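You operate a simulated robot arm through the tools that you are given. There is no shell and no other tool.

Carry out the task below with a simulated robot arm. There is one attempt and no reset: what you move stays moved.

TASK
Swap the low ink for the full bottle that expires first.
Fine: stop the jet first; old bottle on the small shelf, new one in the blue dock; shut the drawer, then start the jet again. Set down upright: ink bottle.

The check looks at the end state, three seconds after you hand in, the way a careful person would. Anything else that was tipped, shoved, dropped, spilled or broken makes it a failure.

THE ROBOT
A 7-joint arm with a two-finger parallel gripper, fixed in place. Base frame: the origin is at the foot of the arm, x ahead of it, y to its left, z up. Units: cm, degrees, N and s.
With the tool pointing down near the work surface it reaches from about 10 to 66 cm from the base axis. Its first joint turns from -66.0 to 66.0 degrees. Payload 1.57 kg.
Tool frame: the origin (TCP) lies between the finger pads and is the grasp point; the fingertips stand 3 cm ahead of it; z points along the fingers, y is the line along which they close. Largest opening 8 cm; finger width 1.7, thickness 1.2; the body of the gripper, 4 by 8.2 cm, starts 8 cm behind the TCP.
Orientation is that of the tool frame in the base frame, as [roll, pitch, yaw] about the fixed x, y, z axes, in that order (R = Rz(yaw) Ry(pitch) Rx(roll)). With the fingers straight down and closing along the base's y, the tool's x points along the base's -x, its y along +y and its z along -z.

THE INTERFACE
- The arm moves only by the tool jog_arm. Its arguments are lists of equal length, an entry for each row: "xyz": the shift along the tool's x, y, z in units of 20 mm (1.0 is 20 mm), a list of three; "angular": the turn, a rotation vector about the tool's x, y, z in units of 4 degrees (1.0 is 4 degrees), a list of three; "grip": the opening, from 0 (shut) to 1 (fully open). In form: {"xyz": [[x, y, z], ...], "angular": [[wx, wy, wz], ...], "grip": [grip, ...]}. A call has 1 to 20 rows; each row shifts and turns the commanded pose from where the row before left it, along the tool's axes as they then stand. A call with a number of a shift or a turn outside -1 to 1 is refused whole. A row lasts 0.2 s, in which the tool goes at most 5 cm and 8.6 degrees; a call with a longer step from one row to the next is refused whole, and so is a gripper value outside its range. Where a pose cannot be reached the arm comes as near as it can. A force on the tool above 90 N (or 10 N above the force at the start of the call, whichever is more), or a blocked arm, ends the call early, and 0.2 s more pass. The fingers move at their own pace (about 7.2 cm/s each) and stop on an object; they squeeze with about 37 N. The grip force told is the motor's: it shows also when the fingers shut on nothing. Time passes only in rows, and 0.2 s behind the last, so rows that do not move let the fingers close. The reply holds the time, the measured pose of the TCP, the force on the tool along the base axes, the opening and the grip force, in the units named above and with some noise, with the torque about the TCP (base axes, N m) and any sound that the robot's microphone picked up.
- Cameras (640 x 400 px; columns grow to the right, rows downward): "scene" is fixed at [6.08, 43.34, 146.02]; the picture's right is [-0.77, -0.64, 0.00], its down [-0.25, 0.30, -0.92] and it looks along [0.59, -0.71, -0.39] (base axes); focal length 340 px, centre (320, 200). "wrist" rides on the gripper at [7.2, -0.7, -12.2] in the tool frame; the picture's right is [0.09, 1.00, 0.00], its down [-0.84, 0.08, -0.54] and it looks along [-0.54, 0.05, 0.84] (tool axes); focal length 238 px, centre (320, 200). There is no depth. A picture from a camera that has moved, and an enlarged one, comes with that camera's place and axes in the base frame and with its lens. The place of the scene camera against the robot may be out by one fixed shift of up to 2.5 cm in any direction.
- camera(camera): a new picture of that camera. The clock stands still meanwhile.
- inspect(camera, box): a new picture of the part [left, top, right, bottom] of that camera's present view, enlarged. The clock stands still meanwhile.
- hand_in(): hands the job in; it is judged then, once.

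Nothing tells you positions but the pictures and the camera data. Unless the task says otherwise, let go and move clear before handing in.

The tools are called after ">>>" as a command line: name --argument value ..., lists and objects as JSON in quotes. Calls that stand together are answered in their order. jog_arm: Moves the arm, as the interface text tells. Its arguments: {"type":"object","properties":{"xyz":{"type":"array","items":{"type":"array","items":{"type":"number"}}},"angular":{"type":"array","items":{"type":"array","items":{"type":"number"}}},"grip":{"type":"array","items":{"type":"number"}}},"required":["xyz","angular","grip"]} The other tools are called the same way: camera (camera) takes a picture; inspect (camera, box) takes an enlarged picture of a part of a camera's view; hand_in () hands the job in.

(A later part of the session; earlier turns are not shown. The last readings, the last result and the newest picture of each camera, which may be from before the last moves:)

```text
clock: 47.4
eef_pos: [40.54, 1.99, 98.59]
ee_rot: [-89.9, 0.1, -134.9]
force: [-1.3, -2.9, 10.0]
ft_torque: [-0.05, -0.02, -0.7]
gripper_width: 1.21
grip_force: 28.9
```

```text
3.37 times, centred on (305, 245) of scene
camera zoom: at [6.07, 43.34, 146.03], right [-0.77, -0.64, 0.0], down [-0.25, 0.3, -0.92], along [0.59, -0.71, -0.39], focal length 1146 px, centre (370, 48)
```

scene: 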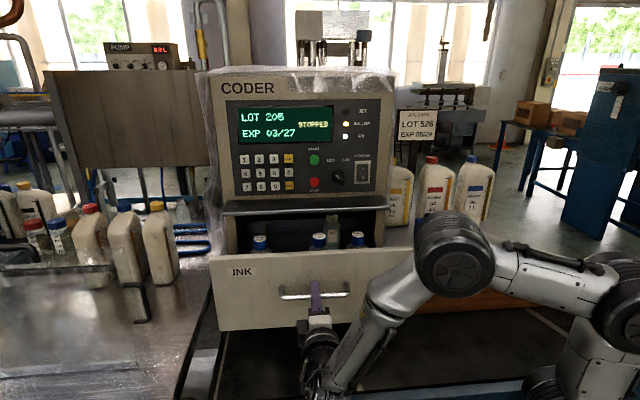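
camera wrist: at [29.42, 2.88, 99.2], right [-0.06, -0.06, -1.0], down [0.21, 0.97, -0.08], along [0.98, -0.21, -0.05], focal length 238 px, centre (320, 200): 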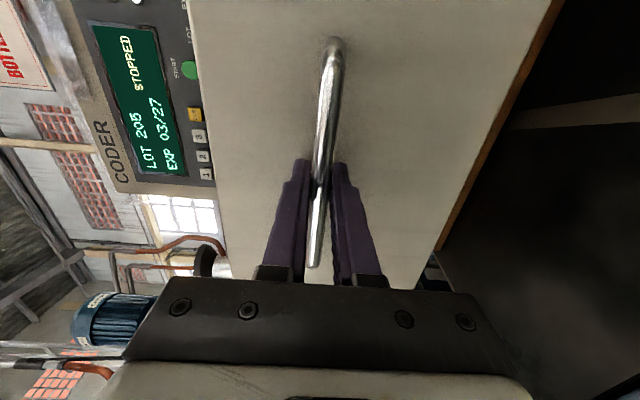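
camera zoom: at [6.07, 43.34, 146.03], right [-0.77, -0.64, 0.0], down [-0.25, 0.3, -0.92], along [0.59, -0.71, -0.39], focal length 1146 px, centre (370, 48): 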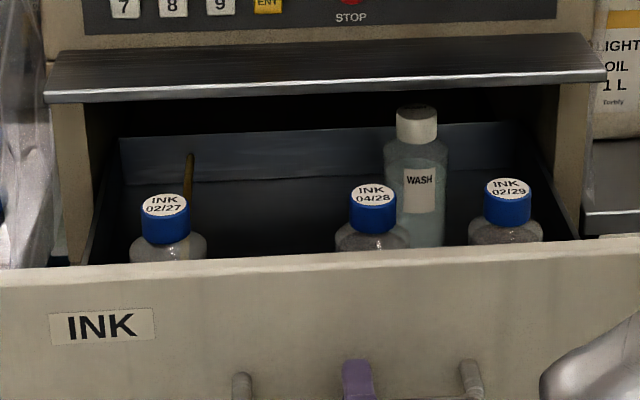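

The drawer is out about 29 cm. I'll let go, back off, and raise the arm to look into the drawer from above.

>>> jog_arm --xyz '[[0, 0, 0], [0, 0, 0], [0, 0, -0.5], [0, 0, -1], [0, 0, -1], [0, -1, -0.3], [0, -1, 0], [0, -1, 0], [0, -1, 0], [0, -1, 0], [0, -1, 0], [0, -1, 0], [0, -1, 0], [0, -1, 0], [0, -1, 0], [0, -1, 0], [0, -1, 0], [0, -1, 0]]' --angular '[[0, 0, 0], [0, 0, 0], [0, 0, 0], [0, 0, 0], [0, 0, 0], [0, 0, 0], [0, 0, 0], [0, 0, 0], [0, 0, 0], [0, 0, 0], [0, 0, 0], [0, 0, 0], [0, 0, 0], [0, 0, 0], [0, 0, 0], [0, 0, 0], [0, 0, 0], [0, 0, 0]]' --grip '[0.6, 0.6, 0.6, 0.6, 0.6, 0.6, 0.6, 0.6, 0.6, 0.6, 0.6, 0.6, 0.6, 0.6, 0.6, 0.6, 0.6, 0.6]'

>>> camera --camera "wrist"

>>> camera --camera "scene"

```text
clock: 51.2
eef_pos: [36.43, 5.97, 124.46]
ee_rot: [-90.0, 0.0, -135.0]
force: [0.1, -0.4, -0.7]
ft_torque: [0.0, 0.0, 0.02]
gripper_width: 4.81
grip_force: 0.0
```

```text
taken
camera wrist: at [22.69, 9.49, 125.26], right [-0.07, -0.07, -1.0], down [0.21, 0.98, -0.08], along [0.98, -0.21, -0.05], focal length 238 px, centre (320, 200)
```

wrist: 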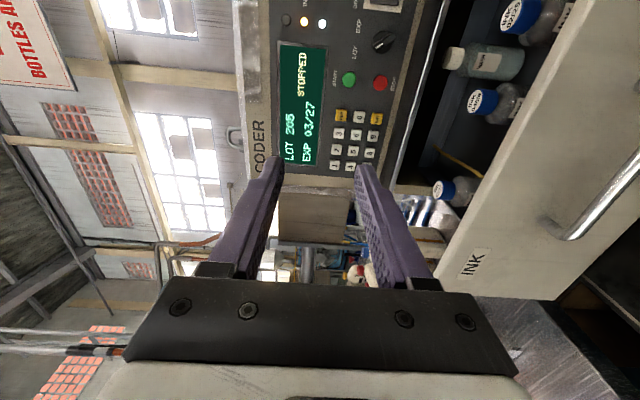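

```text
taken
```

scene: 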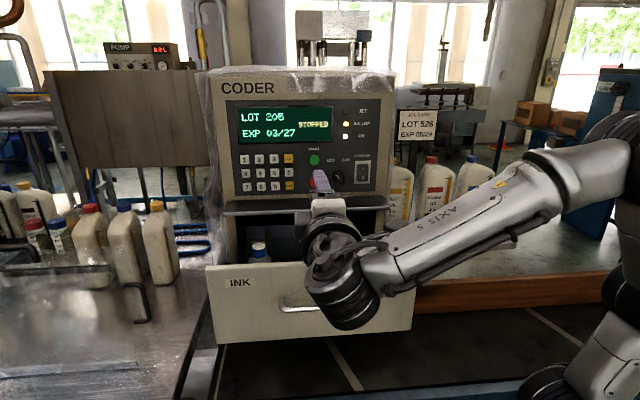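

I'll now point the tool down so the wrist camera views the open drawer.

>>> jog_arm --xyz '[[0, 0, 0], [0, 0, 0], [0, 0, 0], [0, 0, 0], [0, 0, 0], [0, 0, 0], [0, 0, 0], [0, 0, 0], [0, 0, 0], [0, 0, 0], [0, 0, 0], [0, 0, 0], [0, 0, 0], [0, 0, 0], [0, 0, 0], [0, 0, 0], [0, 0, 0], [0, 0, 0], [0, 0, 0], [0, 0, 0]]' --angular '[[-1, 0, 0], [-1, 0, 0], [-1, 0, 0], [-1, 0, 0], [-1, 0, 0], [-1, 0, 0], [-1, 0, 0], [-1, 0, 0], [-1, 0, 0], [-1, 0, 0], [-1, 0, 0], [-1, 0, 0], [-1, 0, 0], [-1, 0, 0], [-1, 0, 0], [-1, 0, 0], [-1, 0, 0], [-1, 0, 0], [-1, 0, 0], [-1, 0, 0]]' --grip '[1, 1, 1, 1, 1, 1, 1, 1, 1, 1, 1, 1, 1, 1, 1, 1, 1, 1, 1, 1]'

>>> jog_arm --xyz '[[0, 0, 0], [0, 0, 0], [0, 0, 0], [0.9, -1, -0.35], [0.9, -1, -0.35], [0.9, -1, -0.35], [0.9, -1, -0.35], [0.9, -1, -0.35], [0.9, -1, -0.35], [0.9, -1, -0.35], [0.9, -1, -0.35], [0.9, -1, -0.35]]' --angular '[[-1, 0, 0], [-1, 0, 0], [-0.5, 0, 0], [0, 0, 0], [0, 0, 0], [0, 0, 0], [0, 0, 0], [0, 0, 0], [0, 0, 0], [0, 0, 0], [0, 0, 0], [0, 0, 0]]' --grip '[1, 1, 1, 1, 1, 1, 1, 1, 1, 1, 1, 1]'

>>> camera --camera "wrist"

>>> camera --camera "scene"

```text
clock: 55.4
eef_pos: [36.53, 5.94, 124.36]
ee_rot: [-170.1, 0.0, -135.0]
force: [-0.1, 0.1, -0.6]
ft_torque: [0.0, 0.04, -0.02]
gripper_width: 7.98
grip_force: 0.1
```

```text
clock: 58.0
eef_pos: [37.04, -18.08, 128.37]
ee_rot: [-179.9, 0.0, -134.9]
force: [-0.1, -0.3, 0.9]
ft_torque: [0.01, 0.0, 0.04]
gripper_width: 8.0
grip_force: 0.0
out of reach, approached as far as the arm can: row 10, 11, 12
```

```text
taken
camera wrist: at [32.41, -23.64, 140.63], right [-0.77, 0.64, 0.0], down [0.54, 0.65, 0.54], along [0.35, 0.42, -0.84], focal length 238 px, centre (320, 200)
```

wrist: 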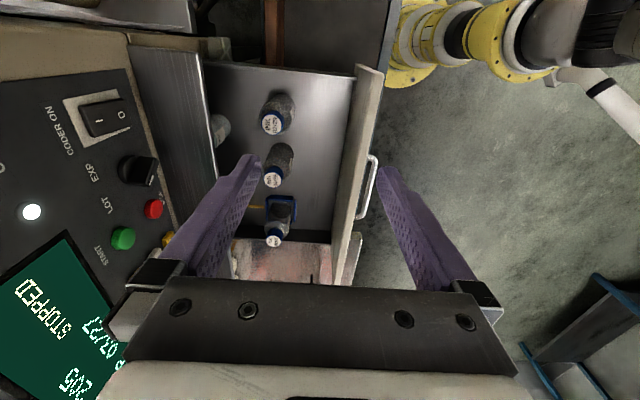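

```text
taken
```

scene: 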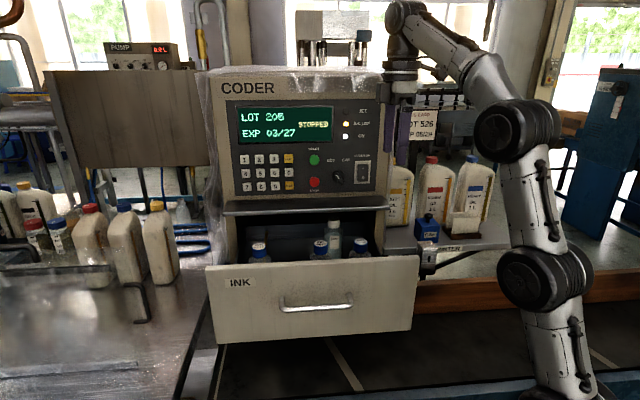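

I see the blue dock around the bottle at the +A end of the drawer (02/27). I'll zoom in to check fill levels.

>>> inspect --camera "wrist" --box '[200, 60, 370, 270]'

>>> inspect --camera "wrist" --box '[240, 80, 310, 150]'

>>> inspect --camera "wrist" --box '[240, 130, 310, 200]'

>>> inspect --camera "wrist" --box '[240, 185, 310, 255]'

>>> inspect --camera "scene" --box '[230, 205, 400, 290]'

>>> inspect --camera "scene" --box '[370, 140, 520, 290]'

```text
1.90 times, centred on (285, 165) of wrist
camera zoom: at [32.41, -23.64, 140.63], right [-0.77, 0.64, 0.0], down [0.54, 0.65, 0.54], along [0.35, 0.42, -0.84], focal length 454 px, centre (387, 267)
```

zoom: 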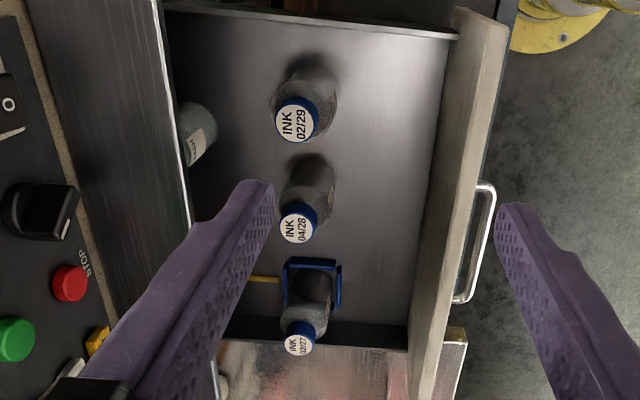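

```text
5.71 times, centred on (275, 115) of wrist
camera zoom: at [32.41, -23.64, 140.63], right [-0.77, 0.64, 0.0], down [0.54, 0.65, 0.54], along [0.35, 0.42, -0.84], focal length 1362 px, centre (577, 686)
```

zoom: 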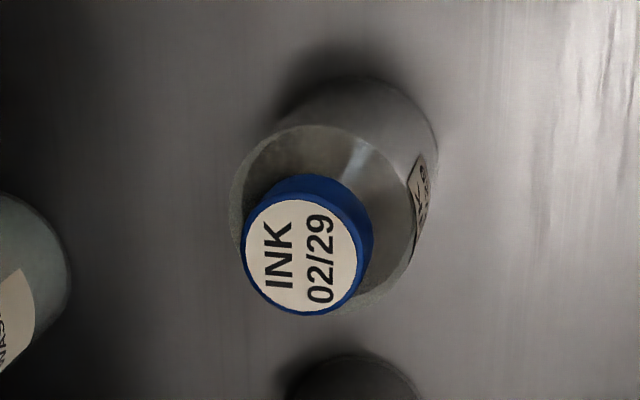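

```text
5.71 times, centred on (275, 165) of wrist
camera zoom: at [32.41, -23.64, 140.63], right [-0.77, 0.64, 0.0], down [0.54, 0.65, 0.54], along [0.35, 0.42, -0.84], focal length 1362 px, centre (577, 400)
```

zoom: 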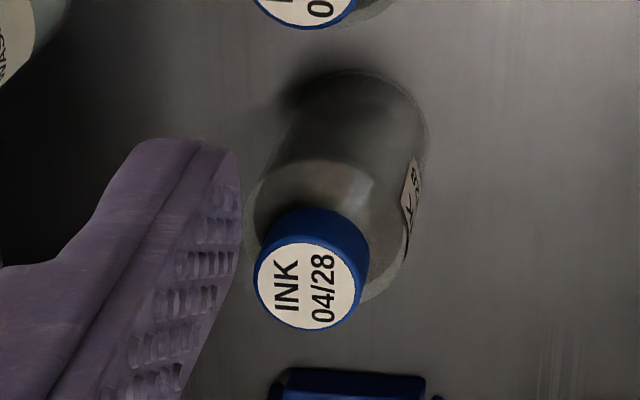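

```text
5.71 times, centred on (275, 220) of wrist
camera zoom: at [32.41, -23.64, 140.63], right [-0.77, 0.64, 0.0], down [0.54, 0.65, 0.54], along [0.35, 0.42, -0.84], focal length 1362 px, centre (577, 86)
```

zoom: 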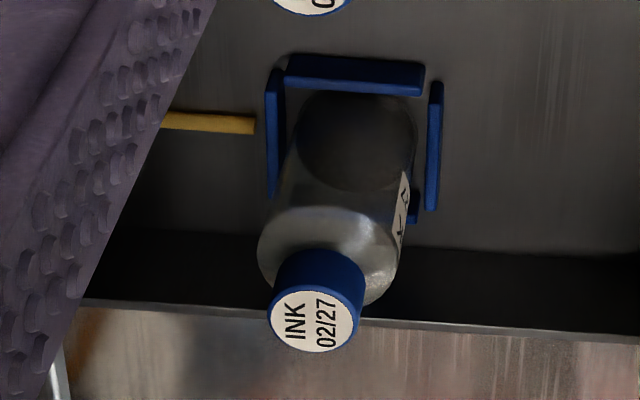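

```text
3.76 times, centred on (315, 248) of scene
camera zoom: at [6.08, 43.34, 146.03], right [-0.77, -0.64, 0.0], down [-0.25, 0.3, -0.92], along [0.59, -0.71, -0.39], focal length 1280 px, centre (339, 21)
```

zoom: 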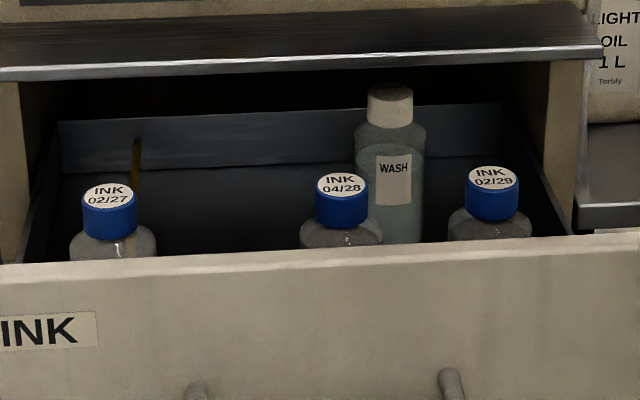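

```text
2.67 times, centred on (445, 215) of scene
camera zoom: at [6.08, 43.34, 146.03], right [-0.77, -0.64, 0.0], down [-0.25, 0.3, -0.92], along [0.59, -0.71, -0.39], focal length 907 px, centre (-13, 160)
```

zoom: 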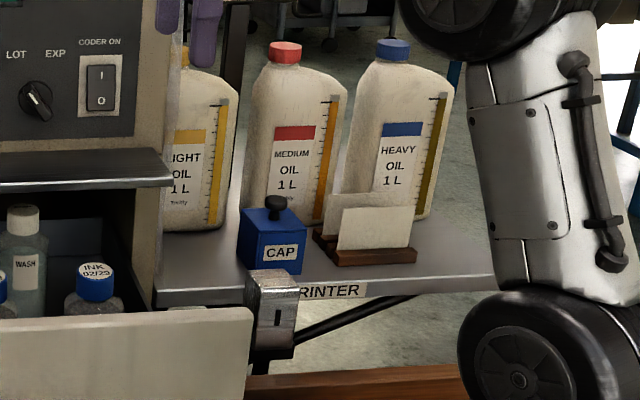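

The 02/27 bottle sits in the blue dock and looks nearly empty. I'll lower the camera to judge how full the 04/28 and 02/29 bottles are.

>>> jog_arm --xyz '[[0, 0, 1], [0, 0, 1], [0, 0, 1], [0, 0, 1], [0, 0, 1], [0, 0, 1], [0, 0, 1], [0, 0, 0.7]]' --angular '[[0, 0, 0], [0, 0, 0], [0, 0, 0], [0, 0, 0], [0, 0, 0], [0, 0, 0], [0, 0, 0], [0, 0, 0]]' --grip '[1, 1, 1, 1, 1, 1, 1, 1]'

>>> camera --camera "wrist"

>>> inspect --camera "wrist" --box '[150, 20, 300, 260]'

```text
clock: 59.8
eef_pos: [37.01, -17.77, 112.94]
ee_rot: [179.9, 0.0, -135.0]
force: [-0.3, 0.1, 0.3]
ft_torque: [0.01, 0.01, 0.0]
gripper_width: 7.97
grip_force: 0.1
```

```text
taken
camera wrist: at [32.29, -23.42, 125.27], right [-0.77, 0.64, 0.0], down [0.54, 0.65, 0.54], along [0.35, 0.42, -0.84], focal length 238 px, centre (320, 200)
```

wrist: 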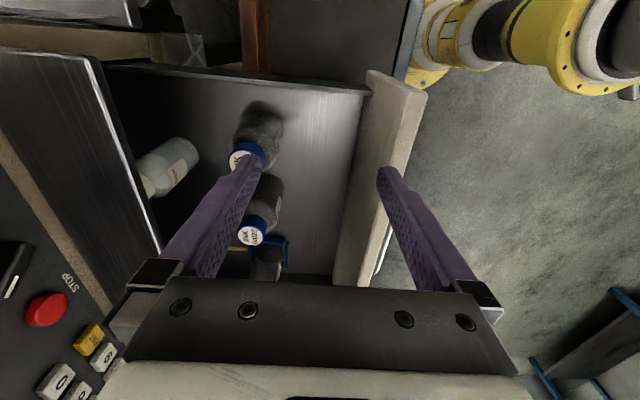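

```text
1.67 times, centred on (225, 140) of wrist
camera zoom: at [32.29, -23.42, 125.27], right [-0.77, 0.64, 0.0], down [0.54, 0.65, 0.54], along [0.35, 0.42, -0.84], focal length 397 px, centre (478, 300)
```

zoom: 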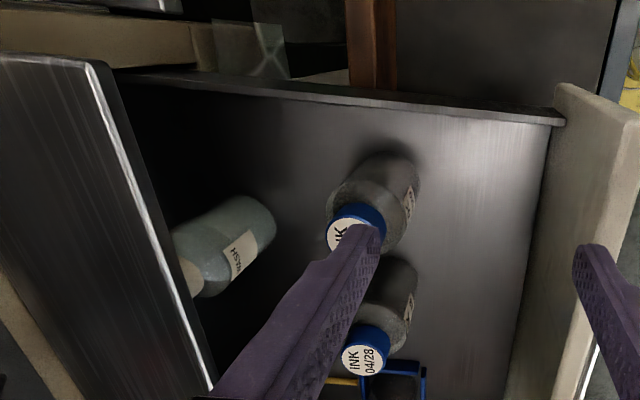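

The fingers hide the bottles from here. I'll close them and tilt the hand for a lower-angle view along the drawer.

>>> jog_arm --xyz '[[0, 0, -0.5], [0, 0, -0.5], [0, 0, 0], [0, 0, 0], [0, 0, 0], [0, 0, 0], [0, 0, 0], [0, 0, 0], [0, 0, 0]]' --angular '[[0, -1, 0], [0, -1, 0], [0, -1, 0], [0, -1, 0], [0, -1, 0], [0, -1, 0], [0, -1, 0], [0, -1, 0], [0, -1, 0]]' --grip '[0, 0, 0, 0, 0, 0, 0, 0, 0]'

>>> camera --camera "wrist"

>>> inspect --camera "wrist" --box '[170, 20, 370, 220]'

```text
clock: 61.8
eef_pos: [36.95, -17.85, 115.0]
ee_rot: [-179.9, 36.1, -134.9]
force: [0.6, -0.6, -0.1]
ft_torque: [0.02, 0.03, 0.02]
gripper_width: 0.03
grip_force: 21.5
```

```text
taken
camera wrist: at [28.24, -27.67, 120.66], right [-0.76, 0.65, -0.06], down [0.2, 0.31, 0.93], along [0.62, 0.69, -0.36], focal length 238 px, centre (320, 200)
```

wrist: 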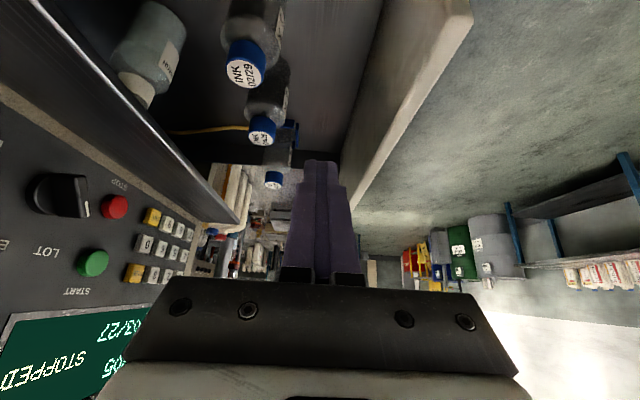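

```text
2.00 times, centred on (270, 120) of wrist
camera zoom: at [28.24, -27.67, 120.66], right [-0.76, 0.65, -0.06], down [0.2, 0.31, 0.93], along [0.62, 0.69, -0.36], focal length 477 px, centre (420, 360)
```

zoom: 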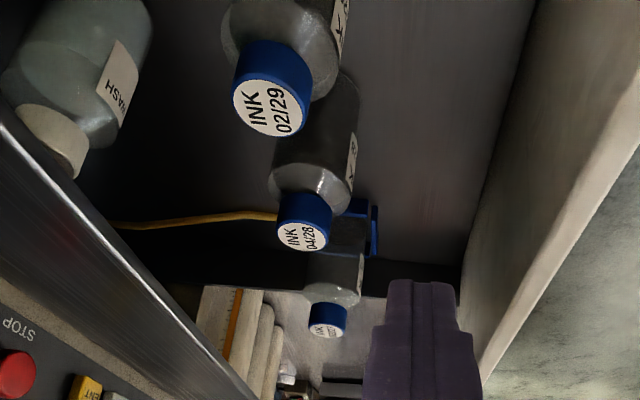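

I'll enlarge each bottle in this view.

>>> inspect --camera "wrist" --box '[215, 0, 305, 90]'

>>> inspect --camera "wrist" --box '[225, 50, 315, 150]'

>>> inspect --camera "wrist" --box '[250, 110, 320, 200]'

```text
4.44 times, centred on (260, 45) of wrist
camera zoom: at [28.24, -27.67, 120.66], right [-0.76, 0.65, -0.06], down [0.2, 0.31, 0.93], along [0.62, 0.69, -0.36], focal length 1059 px, centre (587, 889)
```

zoom: 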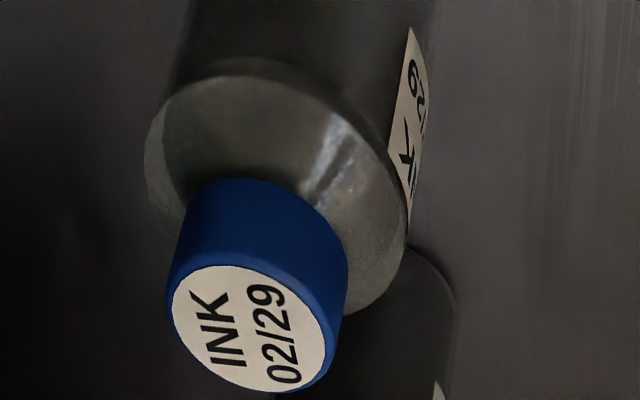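

```text
4.00 times, centred on (270, 100) of wrist
camera zoom: at [28.24, -27.67, 120.66], right [-0.76, 0.65, -0.06], down [0.2, 0.31, 0.93], along [0.62, 0.69, -0.36], focal length 953 px, centre (520, 600)
```

zoom: 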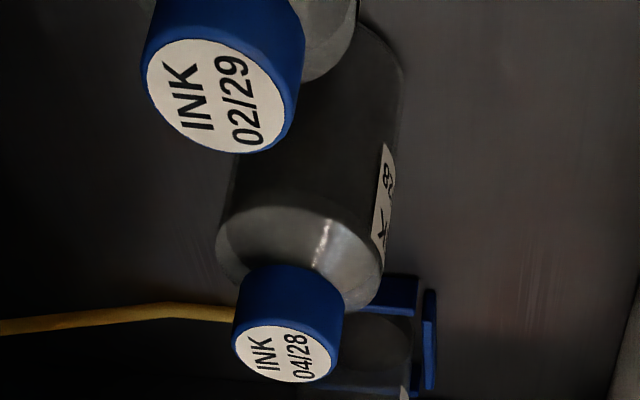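

```text
4.44 times, centred on (285, 155) of wrist
camera zoom: at [28.24, -27.67, 120.66], right [-0.76, 0.65, -0.06], down [0.2, 0.31, 0.93], along [0.62, 0.69, -0.36], focal length 1059 px, centre (476, 400)
```

zoom: 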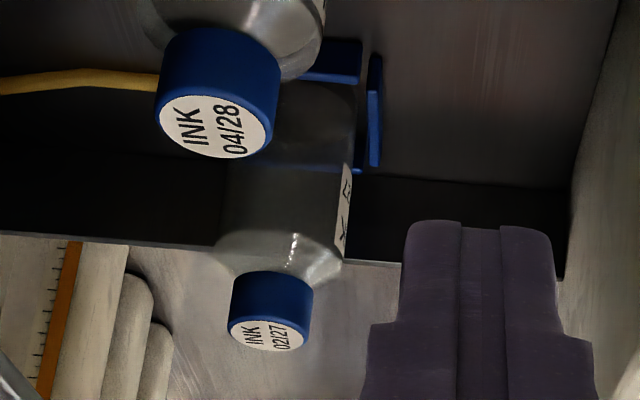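

Both 04/28 and 02/29 look dark right up to the shoulder, while 02/27 in the blue dock is nearly empty, so 04/28 should be the replacement. I'll rise and turn the hand so that the fingers close along the drawer's width, with the camera facing the machine.

>>> jog_arm --xyz '[[0, 0, 0], [0, 0, 0], [0, 0, 0], [0, 0, 0], [0, 0, 0], [0, 0, 0], [0, 0, 0], [0, 0, 0], [0, 0, 0], [0, 0, -1], [0, 0, -1], [0, 0, -1], [0, 0, 0], [0, 0, 0], [0, 0, 0], [0, 0, 0], [0, 0, 0], [0, 0, 0], [0, 0, 0], [0, 0, 0]]' --angular '[[0, 1, 0], [0, 1, 0], [0, 1, 0], [0, 1, 0], [0, 1, 0], [0, 1, 0], [0, 1, 0], [0, 1, 0], [0, 1, 0], [0, 0, 1], [0, 0, 1], [0, 0, 1], [0, 0, 1], [0, 0, 1], [0, 0, 1], [0, 0, 1], [0, 0, 1], [0, 0, 1], [0, 0, 1], [0, 0, 1]]' --grip '[0, 0, 0, 0, 0, 0, 0, 0, 0, 0, 0, 0, 0, 0, 0, 0, 0, 0, 0, 0]'

>>> jog_arm --xyz '[[0, 0, 0], [0, 0, 0], [0, 0, 0], [0, 0, 0], [0, 0, 0], [0, 0, 0], [0, 0, 0], [0, 0, 0], [0, 0, 0], [0, 0, 0], [0, 0, 0], [0, 0, 0]]' --angular '[[0, 0, 1], [0, 0, 1], [0, 0, 1], [0, 0, 1], [0, 0, 1], [0, 0, 1], [0, 0, 1], [0, 0, 1], [0, 0, 1], [0, 0, 1], [0, 0, 1], [0, 0, 0.5]]' --grip '[0.7, 0.7, 0.7, 0.7, 0.7, 0.7, 0.7, 0.7, 0.7, 0.7, 0.7, 0.7]'

>>> camera --camera "wrist"

>>> camera --camera "scene"

```text
clock: 66.0
eef_pos: [36.97, -18.03, 121.0]
ee_rot: [179.9, 0.0, -179.2]
force: [-0.4, 0.4, 0.1]
ft_torque: [-0.01, -0.01, -0.04]
gripper_width: 0.02
grip_force: 21.2
```

```text
clock: 68.6
eef_pos: [36.99, -17.91, 120.85]
ee_rot: [180.0, -0.1, 134.9]
force: [0.6, -0.6, 0.0]
ft_torque: [0.01, -0.04, -0.02]
gripper_width: 5.6
grip_force: 0.1
```

```text
taken
camera wrist: at [31.42, -13.42, 133.18], right [0.64, 0.77, 0.0], down [0.65, -0.54, 0.54], along [0.42, -0.35, -0.84], focal length 238 px, centre (320, 200)
```

wrist: 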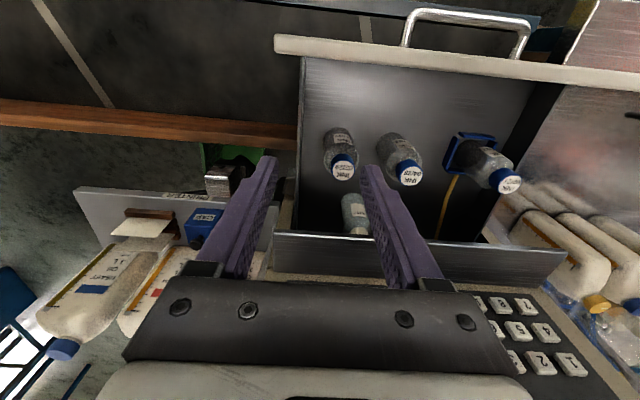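

```text
taken
```

scene: 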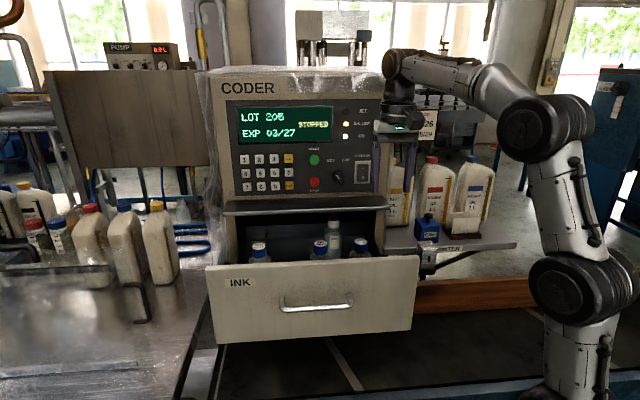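

A clear view of the three bottles, the blue dock, and the printer shelf. I'll zoom in for measurement.

>>> inspect --camera "wrist" --box '[310, 110, 440, 200]'

>>> inspect --camera "wrist" --box '[420, 110, 540, 210]'

>>> inspect --camera "wrist" --box '[60, 140, 300, 290]'

>>> inspect --camera "wrist" --box '[260, 20, 600, 270]'

```text
4.44 times, centred on (375, 155) of wrist
camera zoom: at [31.42, -13.42, 133.18], right [0.64, 0.77, 0.0], down [0.65, -0.54, 0.54], along [0.42, -0.35, -0.84], focal length 1059 px, centre (76, 400)
```

zoom: 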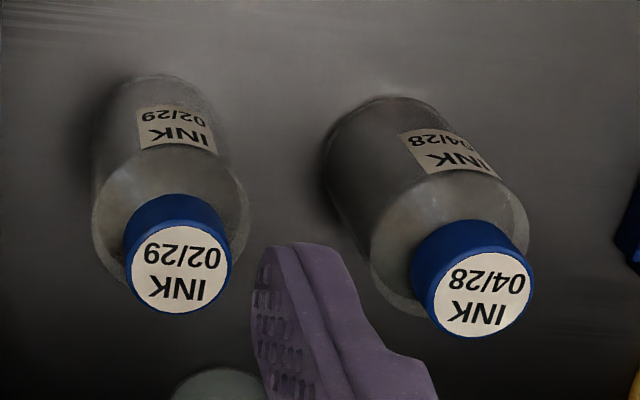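

```text
4.00 times, centred on (480, 160) of wrist
camera zoom: at [31.42, -13.42, 133.18], right [0.64, 0.77, 0.0], down [0.65, -0.54, 0.54], along [0.42, -0.35, -0.84], focal length 953 px, centre (-320, 360)
```

zoom: 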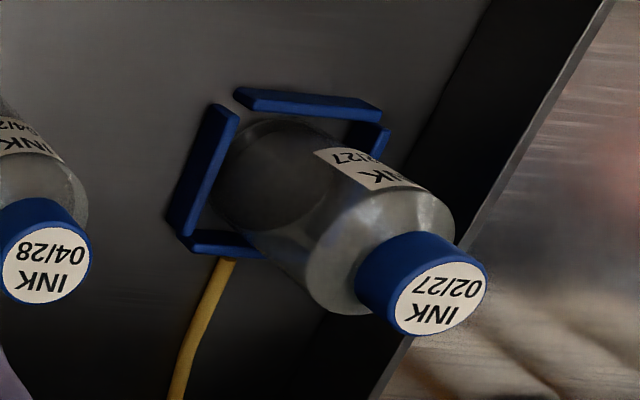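

```text
2.67 times, centred on (180, 215) of wrist
camera zoom: at [31.42, -13.42, 133.18], right [0.64, 0.77, 0.0], down [0.65, -0.54, 0.54], along [0.42, -0.35, -0.84], focal length 636 px, centre (693, 160)
```

zoom: 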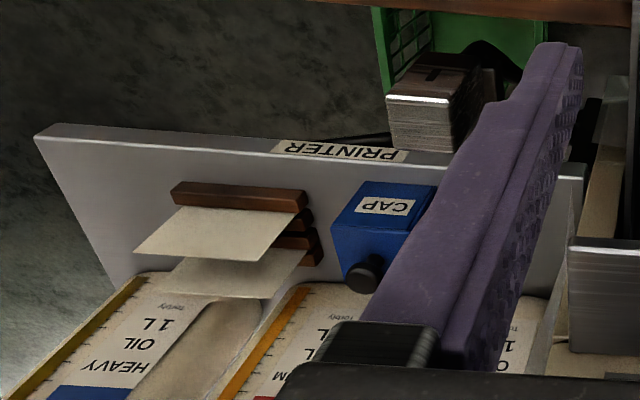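

```text
1.60 times, centred on (430, 145) of wrist
camera zoom: at [31.42, -13.42, 133.18], right [0.64, 0.77, 0.0], down [0.65, -0.54, 0.54], along [0.42, -0.35, -0.84], focal length 381 px, centre (144, 288)
```

zoom: 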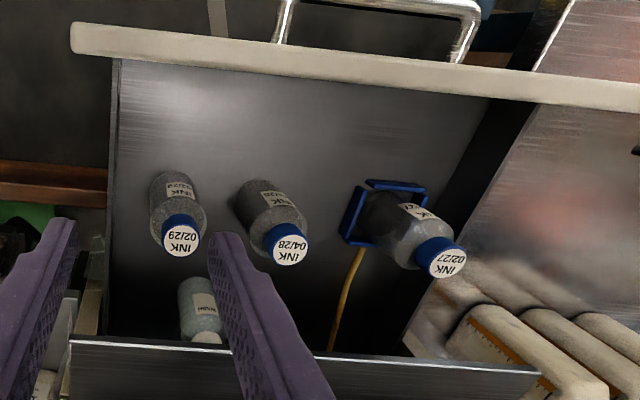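

All three caps are at P≈46.2 and z≈102.5, with A≈17.3 (02/29), 27.3 (04/28) and 42.1 (02/27, docked). I'll move above the docked 02/27 bottle and tilt the hand slightly.

>>> jog_arm --xyz '[[-0.227, 0.955, 0.227], [-0.227, 0.955, 0.227], [-0.227, 0.955, 0.227], [-0.227, 0.955, 0.227], [-0.227, 0.955, 0.227], [-0.227, 0.955, 0.227], [-0.227, 0.955, 0.227], [-0.227, 0.955, 0.227], [-0.227, 0.955, 0.227], [-0.227, 0.955, 0.227], [-0.227, 0.955, 0.227], [-0.227, 0.955, 0.227], [-0.227, 0.955, 0.227], [-0.227, 0.955, 0.227], [-0.227, 0.955, 0.227]]' --angular '[[0, 0, 0], [0, 0, 0], [0, 0, 0], [0, 0, 0], [0, 0, 0], [0, 0, 0], [0, 0, 0], [0, 0, 0], [0, 0, 0], [0, 0, 0], [0, 0, 0], [0, 0, 0], [0, 0, 0], [0, 0, 0], [0, 0, 0]]' --grip '[0.7, 0.7, 0.7, 0.7, 0.7, 0.7, 0.7, 0.7, 0.7, 0.7, 0.7, 0.7, 0.7, 0.7, 0.7]'

>>> jog_arm --xyz '[[0, 0, 0], [0, 0, 0], [0, 0, 0], [0, 0, 0], [0, 0, 0], [0, 0, 0]]' --angular '[[0, -1, 0], [0, -1, 0], [0, -1, 0], [0, -1, 0], [0, -1, 0], [0, -1, 0]]' --grip '[0.7, 0.7, 0.7, 0.7, 0.7, 0.7]'

>>> camera --camera "wrist"

>>> camera --camera "scene"

```text
clock: 71.8
eef_pos: [57.48, -3.36, 112.83]
ee_rot: [180.0, -0.1, 135.1]
force: [-0.2, 0.1, 0.3]
ft_torque: [0.04, -0.02, 0.02]
gripper_width: 5.61
grip_force: 0.1
out of reach, approached as far as the arm can: row 12, 13, 14, 15
```

```text
clock: 73.2
eef_pos: [57.38, -3.33, 112.82]
ee_rot: [180.0, 24.0, 134.9]
force: [0.9, -0.1, 0.2]
ft_torque: [0.01, -0.02, -0.01]
gripper_width: 5.59
grip_force: 0.0
```

```text
taken
camera wrist: at [48.77, 4.28, 121.17], right [0.64, 0.76, -0.04], down [0.44, -0.33, 0.84], along [0.63, -0.56, -0.55], focal length 238 px, centre (320, 200)
```

wrist: 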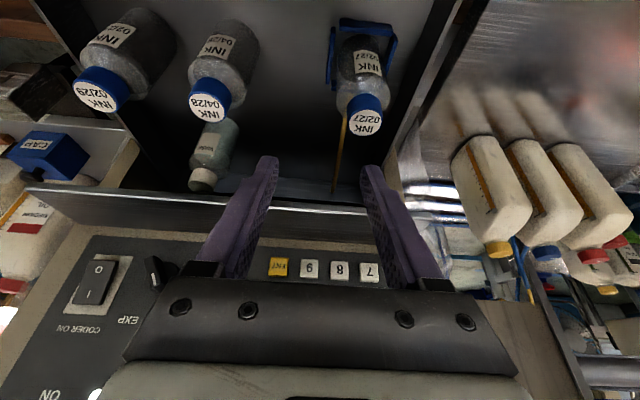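

```text
taken
```

scene: 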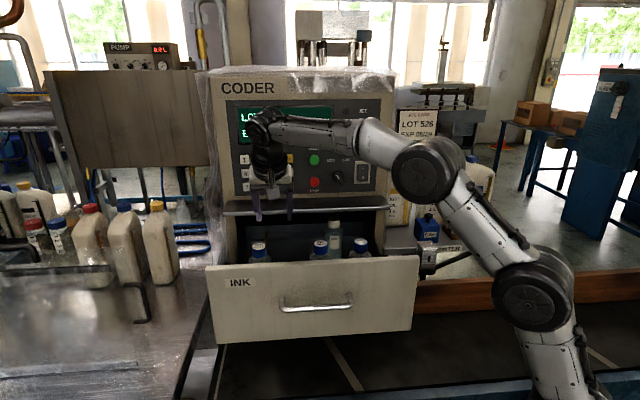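

I'm near the docked bottle. I'll hover right above its cap before descending.

>>> jog_arm --xyz '[[-0.077, 0.494, 0.65], [-0.076, 0.494, 0.65], [-0.076, 0.494, 0.65], [-0.076, 0.494, 0.65]]' --angular '[[0, 0, 0], [0, 0, 0], [0, 0, 0], [0, 0, 0]]' --grip '[0.7, 0.7, 0.7, 0.7]'

>>> camera --camera "wrist"

>>> inspect --camera "scene" --box '[210, 160, 370, 280]'

```text
clock: 74.2
eef_pos: [62.24, -2.33, 108.24]
ee_rot: [180.0, 24.0, 135.0]
force: [0.2, 0.0, -0.6]
ft_torque: [0.0, 0.0, -0.05]
gripper_width: 5.6
grip_force: 0.1
```

```text
taken
camera wrist: at [53.52, 5.28, 116.49], right [0.64, 0.76, -0.04], down [0.44, -0.33, 0.84], along [0.63, -0.55, -0.55], focal length 238 px, centre (320, 200)
```

wrist: 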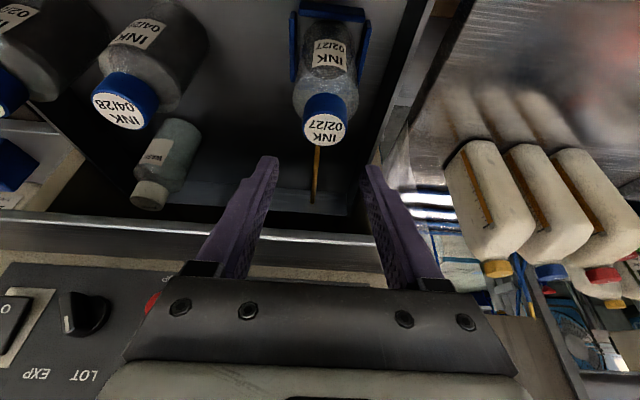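

```text
3.33 times, centred on (290, 220) of scene
camera zoom: at [6.08, 43.34, 146.02], right [-0.77, -0.64, 0.0], down [-0.25, 0.3, -0.92], along [0.59, -0.71, -0.39], focal length 1134 px, centre (420, 133)
```

zoom: 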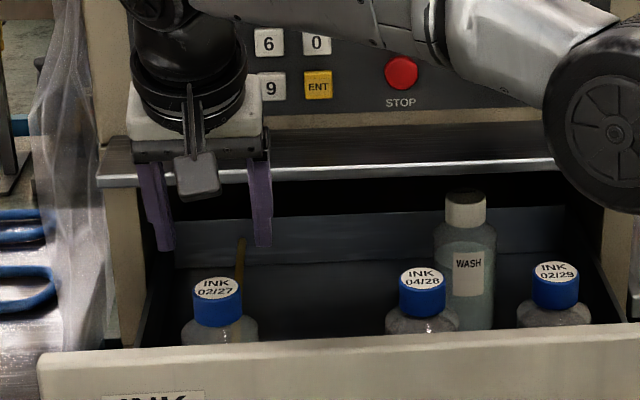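

The cap sits centred between the fingers. I'll descend straight down and grip the cap.

>>> jog_arm --xyz '[[0.2, 0, 0.449], [0.2, 0, 0.449], [0.2, 0, 0.449], [0.2, 0, 0.449], [0.2, 0, 0.449], [0.2, 0, 0.449], [0, 0, 0]]' --angular '[[0, 0, 0], [0, 0, 0], [0, 0, 0], [0, 0, 0], [0, 0, 0], [0, 0, 0], [0, 0, 0]]' --grip '[0.7, 0.7, 0.7, 0.7, 0.7, 0.7, 0.7]'

>>> camera --camera "wrist"

>>> inspect --camera "scene" --box '[210, 180, 330, 280]'

```text
clock: 75.8
eef_pos: [62.08, -2.39, 102.5]
ee_rot: [-179.9, 23.9, 134.9]
force: [-1.5, 0.7, -0.2]
ft_torque: [0.01, -0.01, -0.04]
gripper_width: 5.59
grip_force: 0.0
```

```text
taken
camera wrist: at [53.45, 5.29, 110.77], right [0.64, 0.76, -0.04], down [0.44, -0.33, 0.84], along [0.63, -0.55, -0.55], focal length 238 px, centre (320, 200)
```

wrist: 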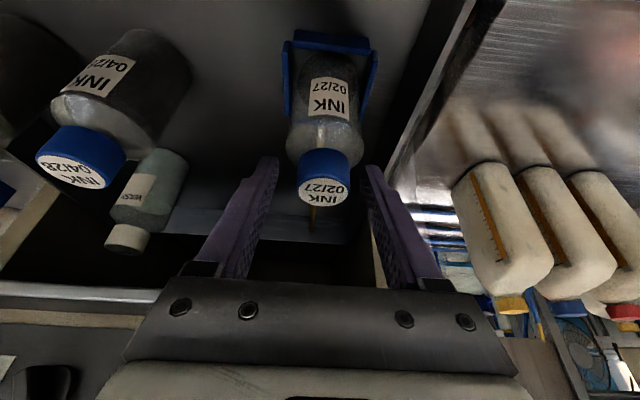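

```text
4.00 times, centred on (270, 230) of scene
camera zoom: at [6.08, 43.34, 146.02], right [-0.77, -0.64, 0.0], down [-0.25, 0.3, -0.92], along [0.59, -0.71, -0.39], focal length 1360 px, centre (520, 80)
```

zoom: 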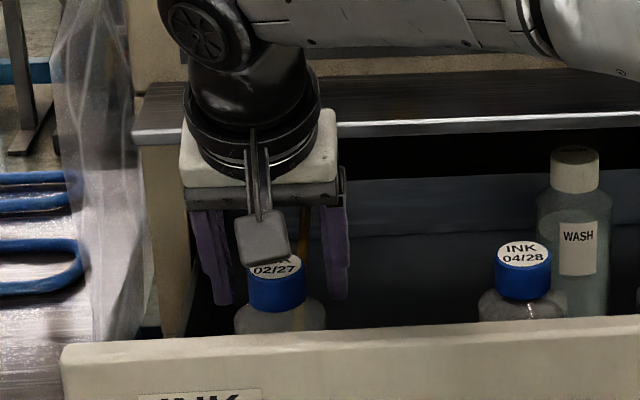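

The fingers straddle the cap well. I'll close on it.

>>> jog_arm --xyz '[[0.03, 0, 0.06], [0, 0, 0], [0, 0, 0], [0, 0, 0], [0, 0, 0]]' --angular '[[0, 0, 0], [0, 0, 0], [0, 0, 0], [0, 0, 0], [0, 0, 0]]' --grip '[0.6, 0.5, 0.3, 0.2, 0.2]'

>>> camera --camera "wrist"

```text
clock: 77.0
eef_pos: [62.16, -2.39, 102.8]
ee_rot: [179.7, 24.3, 134.9]
force: [0.0, -1.6, 18.9]
ft_torque: [-0.38, 0.06, -0.06]
gripper_width: 3.41
grip_force: 36.9
```

```text
taken
camera wrist: at [53.46, 5.26, 110.96], right [0.64, 0.76, -0.03], down [0.43, -0.33, 0.84], along [0.63, -0.56, -0.54], focal length 238 px, centre (320, 200)
```

wrist: 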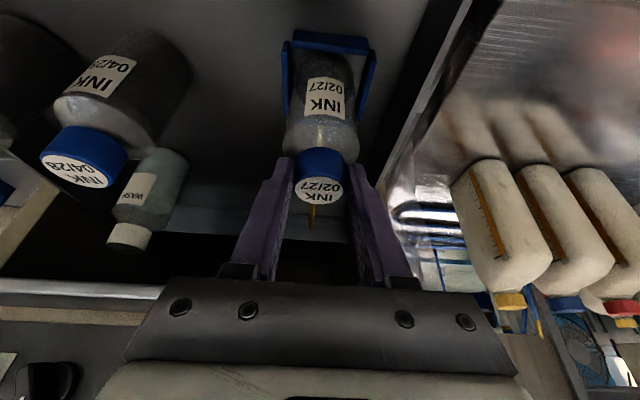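

The fingertips press slightly on the bottle's shoulder (19 N up). I'll open, rise a few millimetres and grip again cleanly.

>>> jog_arm --xyz '[[0, 0, 0], [-0.06, 0, -0.13], [-0.06, 0, -0.13], [0, 0, 0]]' --angular '[[0, 0, 0], [0, 0, 0], [0, 0, 0], [0, 0, 0]]' --grip '[0.6, 0.6, 0.6, 0.6]'

>>> jog_arm --xyz '[[0, 0, 0], [0, 0, 0], [0, 0, 0], [0, 0, 0], [0, 0, 0]]' --angular '[[0, 0, 0], [0, 0, 0], [0, 0, 0], [0, 0, 0], [0, 0, 0]]' --grip '[0.5, 0.4, 0.2, 0.2, 0.2]'

>>> camera --camera "wrist"

```text
clock: 78.0
eef_pos: [62.05, -2.35, 102.98]
ee_rot: [-179.9, 24.0, 135.0]
force: [0.2, 0.4, -0.5]
ft_torque: [-0.04, 0.02, 0.02]
gripper_width: 4.8
grip_force: 0.0
```

```text
clock: 79.2
eef_pos: [62.11, -2.39, 102.96]
ee_rot: [-179.9, 23.9, 135.1]
force: [0.1, -0.3, 1.2]
ft_torque: [0.0, -0.02, -0.03]
gripper_width: 3.34
grip_force: 37.0
```

```text
taken
camera wrist: at [53.42, 5.31, 111.22], right [0.64, 0.76, -0.04], down [0.44, -0.33, 0.84], along [0.63, -0.55, -0.55], focal length 238 px, centre (320, 200)
```

wrist: 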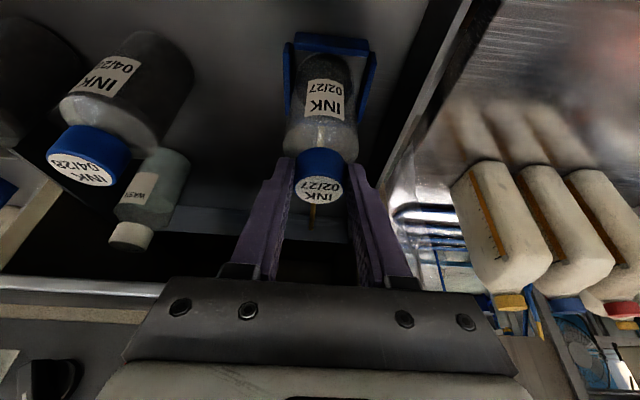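

Clean grip, no side load. I'll lift the 02/27 bottle straight up.

>>> jog_arm --xyz '[[-0.1, 0, -0.23], [-0.1, 0, -0.23], [-0.203, 0, -0.457], [-0.203, 0, -0.457], [-0.203, 0, -0.457], [-0.203, 0, -0.457], [-0.203, 0, -0.457], [-0.203, 0, -0.457], [-0.203, 0, -0.457], [-0.203, 0, -0.457], [-0.203, 0, -0.457]]' --angular '[[0, 0, 0], [0, 0, 0], [0, 0, 0], [0, 0, 0], [0, 0, 0], [0, 0, 0], [0, 0, 0], [0, 0, 0], [0, 0, 0], [0, 0, 0], [0, 0, 0]]' --grip '[0.2, 0.2, 0.2, 0.2, 0.2, 0.2, 0.2, 0.2, 0.2, 0.2, 0.2]'

>>> camera --camera "wrist"

>>> camera --camera "scene"

```text
clock: 81.6
eef_pos: [62.16, -2.5, 112.77]
ee_rot: [180.0, 23.9, 135.1]
force: [-0.5, 0.8, -0.5]
ft_torque: [-0.01, -0.01, -0.02]
gripper_width: 3.3
grip_force: 36.5
```

```text
taken
camera wrist: at [53.5, 5.19, 121.1], right [0.64, 0.76, -0.04], down [0.44, -0.33, 0.84], along [0.63, -0.55, -0.55], focal length 238 px, centre (320, 200)
```

wrist: 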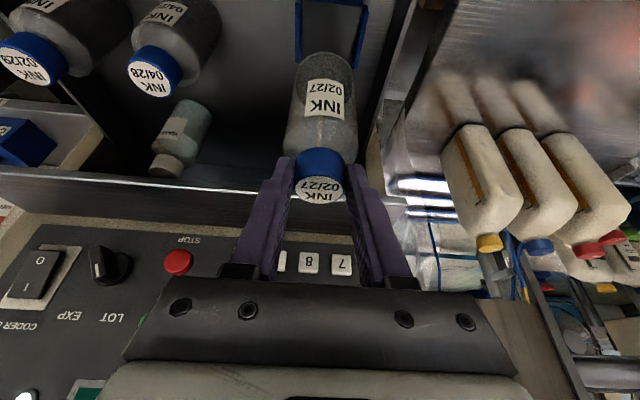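

```text
taken
```

scene: 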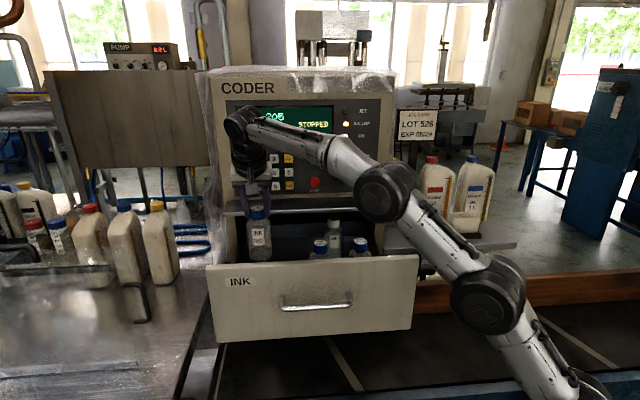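

The nearly empty 02/27 bottle is lifted clear. I'll pull it back and up so it passes clear of the other caps, then carry it toward the printer shelf side.

>>> jog_arm --xyz '[[0.477, 0, -0.65], [0.477, 0, -0.65], [0.477, 0, -0.65], [0.477, 0, -0.65], [0, -0.5, 0], [0, -0.9, 0], [0, -0.9, 0], [0, -0.9, 0], [0, -0.9, 0], [0, -0.9, 0], [0, -0.9, 0], [0, -0.9, 0], [0, -0.9, 0], [0, -0.9, 0], [0, -0.9, 0], [0, -0.9, 0], [0, -0.9, 0], [0, -0.9, 0], [0, -0.5, 0]]' --angular '[[0, 0, 0], [0, 0, 0], [0, 0, 0], [0, 0, 0], [0, 0, 0], [0, 0, 0], [0, 0, 0], [0, 0, 0], [0, 0, 0], [0, 0, 0], [0, 0, 0], [0, 0, 0], [0, 0, 0], [0, 0, 0], [0, 0, 0], [0, 0, 0], [0, 0, 0], [0, 0, 0], [0, 0, 0]]' --grip '[0.2, 0.2, 0.2, 0.2, 0.2, 0.2, 0.2, 0.2, 0.2, 0.2, 0.2, 0.2, 0.2, 0.2, 0.2, 0.2, 0.2, 0.2, 0.2]'

>>> camera --camera "wrist"

>>> camera --camera "scene"

```text
clock: 85.6
eef_pos: [40.08, -16.49, 116.05]
ee_rot: [180.0, 24.0, 135.1]
force: [-0.6, 0.0, 0.0]
ft_torque: [0.01, 0.02, -0.01]
gripper_width: 3.36
grip_force: 36.9
```

```text
taken
camera wrist: at [31.48, -8.87, 124.33], right [0.64, 0.76, -0.04], down [0.44, -0.33, 0.84], along [0.63, -0.55, -0.55], focal length 238 px, centre (320, 200)
```

wrist: 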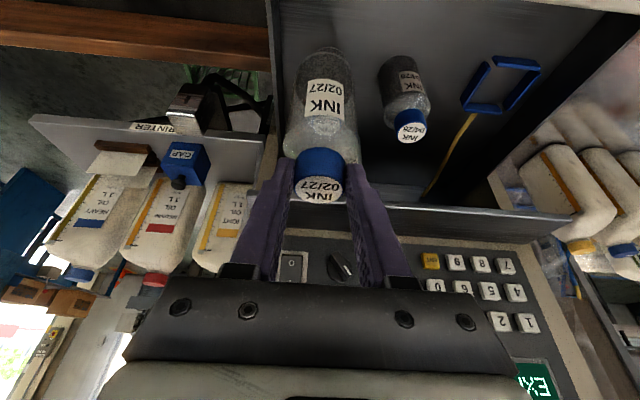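

```text
taken
```

scene: 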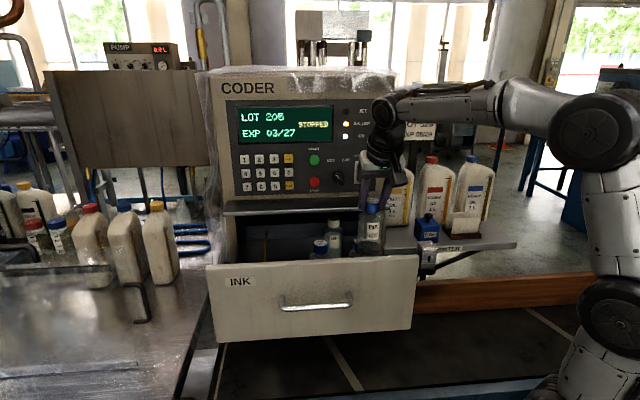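

The shelf is now in view. I'll zoom in to pick the free spot on it.

>>> inspect --camera "wrist" --box '[20, 80, 300, 280]'

>>> inspect --camera "scene" --box '[350, 160, 530, 290]'

>>> inspect --camera "wrist" --box '[370, 30, 560, 190]'

```text
2.00 times, centred on (160, 180) of wrist
camera zoom: at [31.48, -8.87, 124.33], right [0.64, 0.76, -0.04], down [0.44, -0.33, 0.84], along [0.63, -0.55, -0.55], focal length 477 px, centre (640, 240)
```

zoom: 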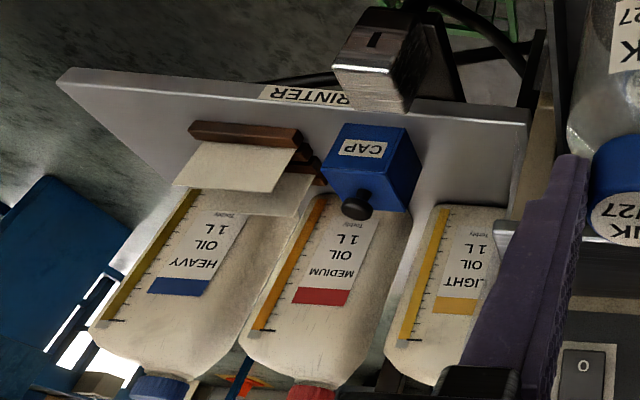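

```text
3.08 times, centred on (440, 225) of scene
camera zoom: at [6.08, 43.34, 146.02], right [-0.77, -0.64, 0.0], down [-0.25, 0.3, -0.92], along [0.59, -0.71, -0.39], focal length 1047 px, centre (-49, 123)
```

zoom: 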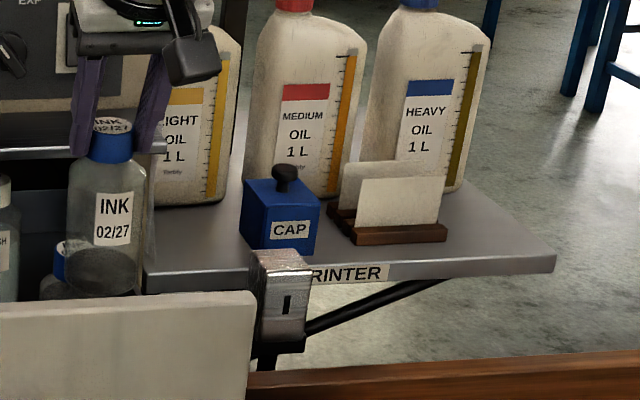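

```text
2.50 times, centred on (465, 110) of wrist
camera zoom: at [31.48, -8.87, 124.33], right [0.64, 0.76, -0.04], down [0.44, -0.33, 0.84], along [0.63, -0.55, -0.55], focal length 596 px, centre (-42, 425)
```

zoom: 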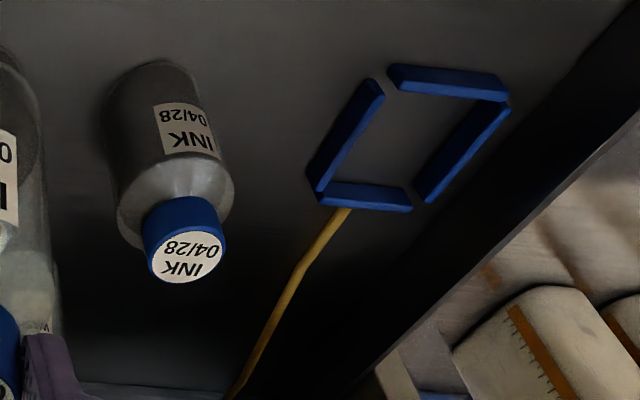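

The free area on the shelf runs from A≈-5.5 to 6 and P≈63 to 76, between the CAP box and the machine. I'll carry the bottle toward its centre (A≈0.3, P≈67.5).

>>> jog_arm --xyz '[[0, -0.82, 0], [0, -0.82, 0], [0, -0.82, 0], [0, -0.82, 0], [0, -0.82, 0], [0, -0.82, 0], [0, -0.82, 0], [0, -0.82, 0], [0, -0.82, 0], [0, -0.82, 0], [-0.5, 0, 0.35], [-0.71, 0, 0.487], [-0.71, 0, 0.487], [-0.71, 0, 0.487], [-0.71, 0, 0.487], [-0.71, 0, 0.487], [-0.71, 0, 0.487], [-0.71, 0, 0.487], [-0.71, 0, 0.487], [-0.5, 0, 0.35]]' --angular '[[0, 0, 0], [0, 0, 0], [0, 0, 0], [0, 0, 0], [0, 0, 0], [0, 0, 0], [0, 0, 0], [0, 0, 0], [0, 0, 0], [0, 0, 0], [0, 0, 0], [0, 0, 0], [0, 0, 0], [0, 0, 0], [0, 0, 0], [0, 0, 0], [0, 0, 0], [0, 0, 0], [0, 0, 0], [0, 0, 0]]' --grip '[0.2, 0.2, 0.2, 0.2, 0.2, 0.2, 0.2, 0.2, 0.2, 0.2, 0.2, 0.2, 0.2, 0.2, 0.2, 0.2, 0.2, 0.2, 0.2, 0.2]'

>>> camera --camera "wrist"

>>> camera --camera "scene"

```text
clock: 89.8
eef_pos: [39.86, -39.27, 113.1]
ee_rot: [-179.9, 24.0, 135.0]
force: [-0.5, -0.5, -0.5]
ft_torque: [0.01, -0.04, 0.04]
gripper_width: 3.32
grip_force: 37.3
```

```text
taken
camera wrist: at [31.23, -31.69, 121.42], right [0.64, 0.76, -0.04], down [0.44, -0.33, 0.84], along [0.63, -0.55, -0.55], focal length 238 px, centre (320, 200)
```

wrist: 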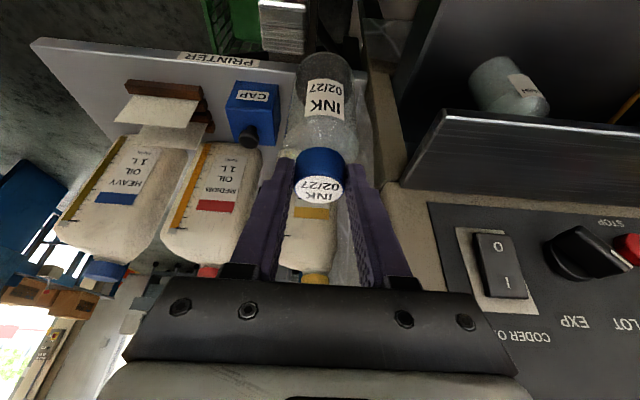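

```text
taken
```

scene: 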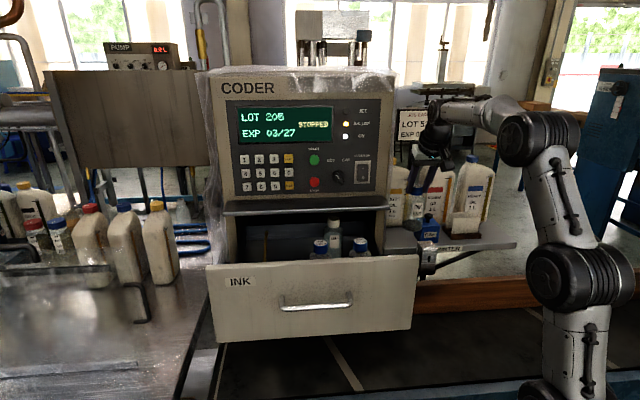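

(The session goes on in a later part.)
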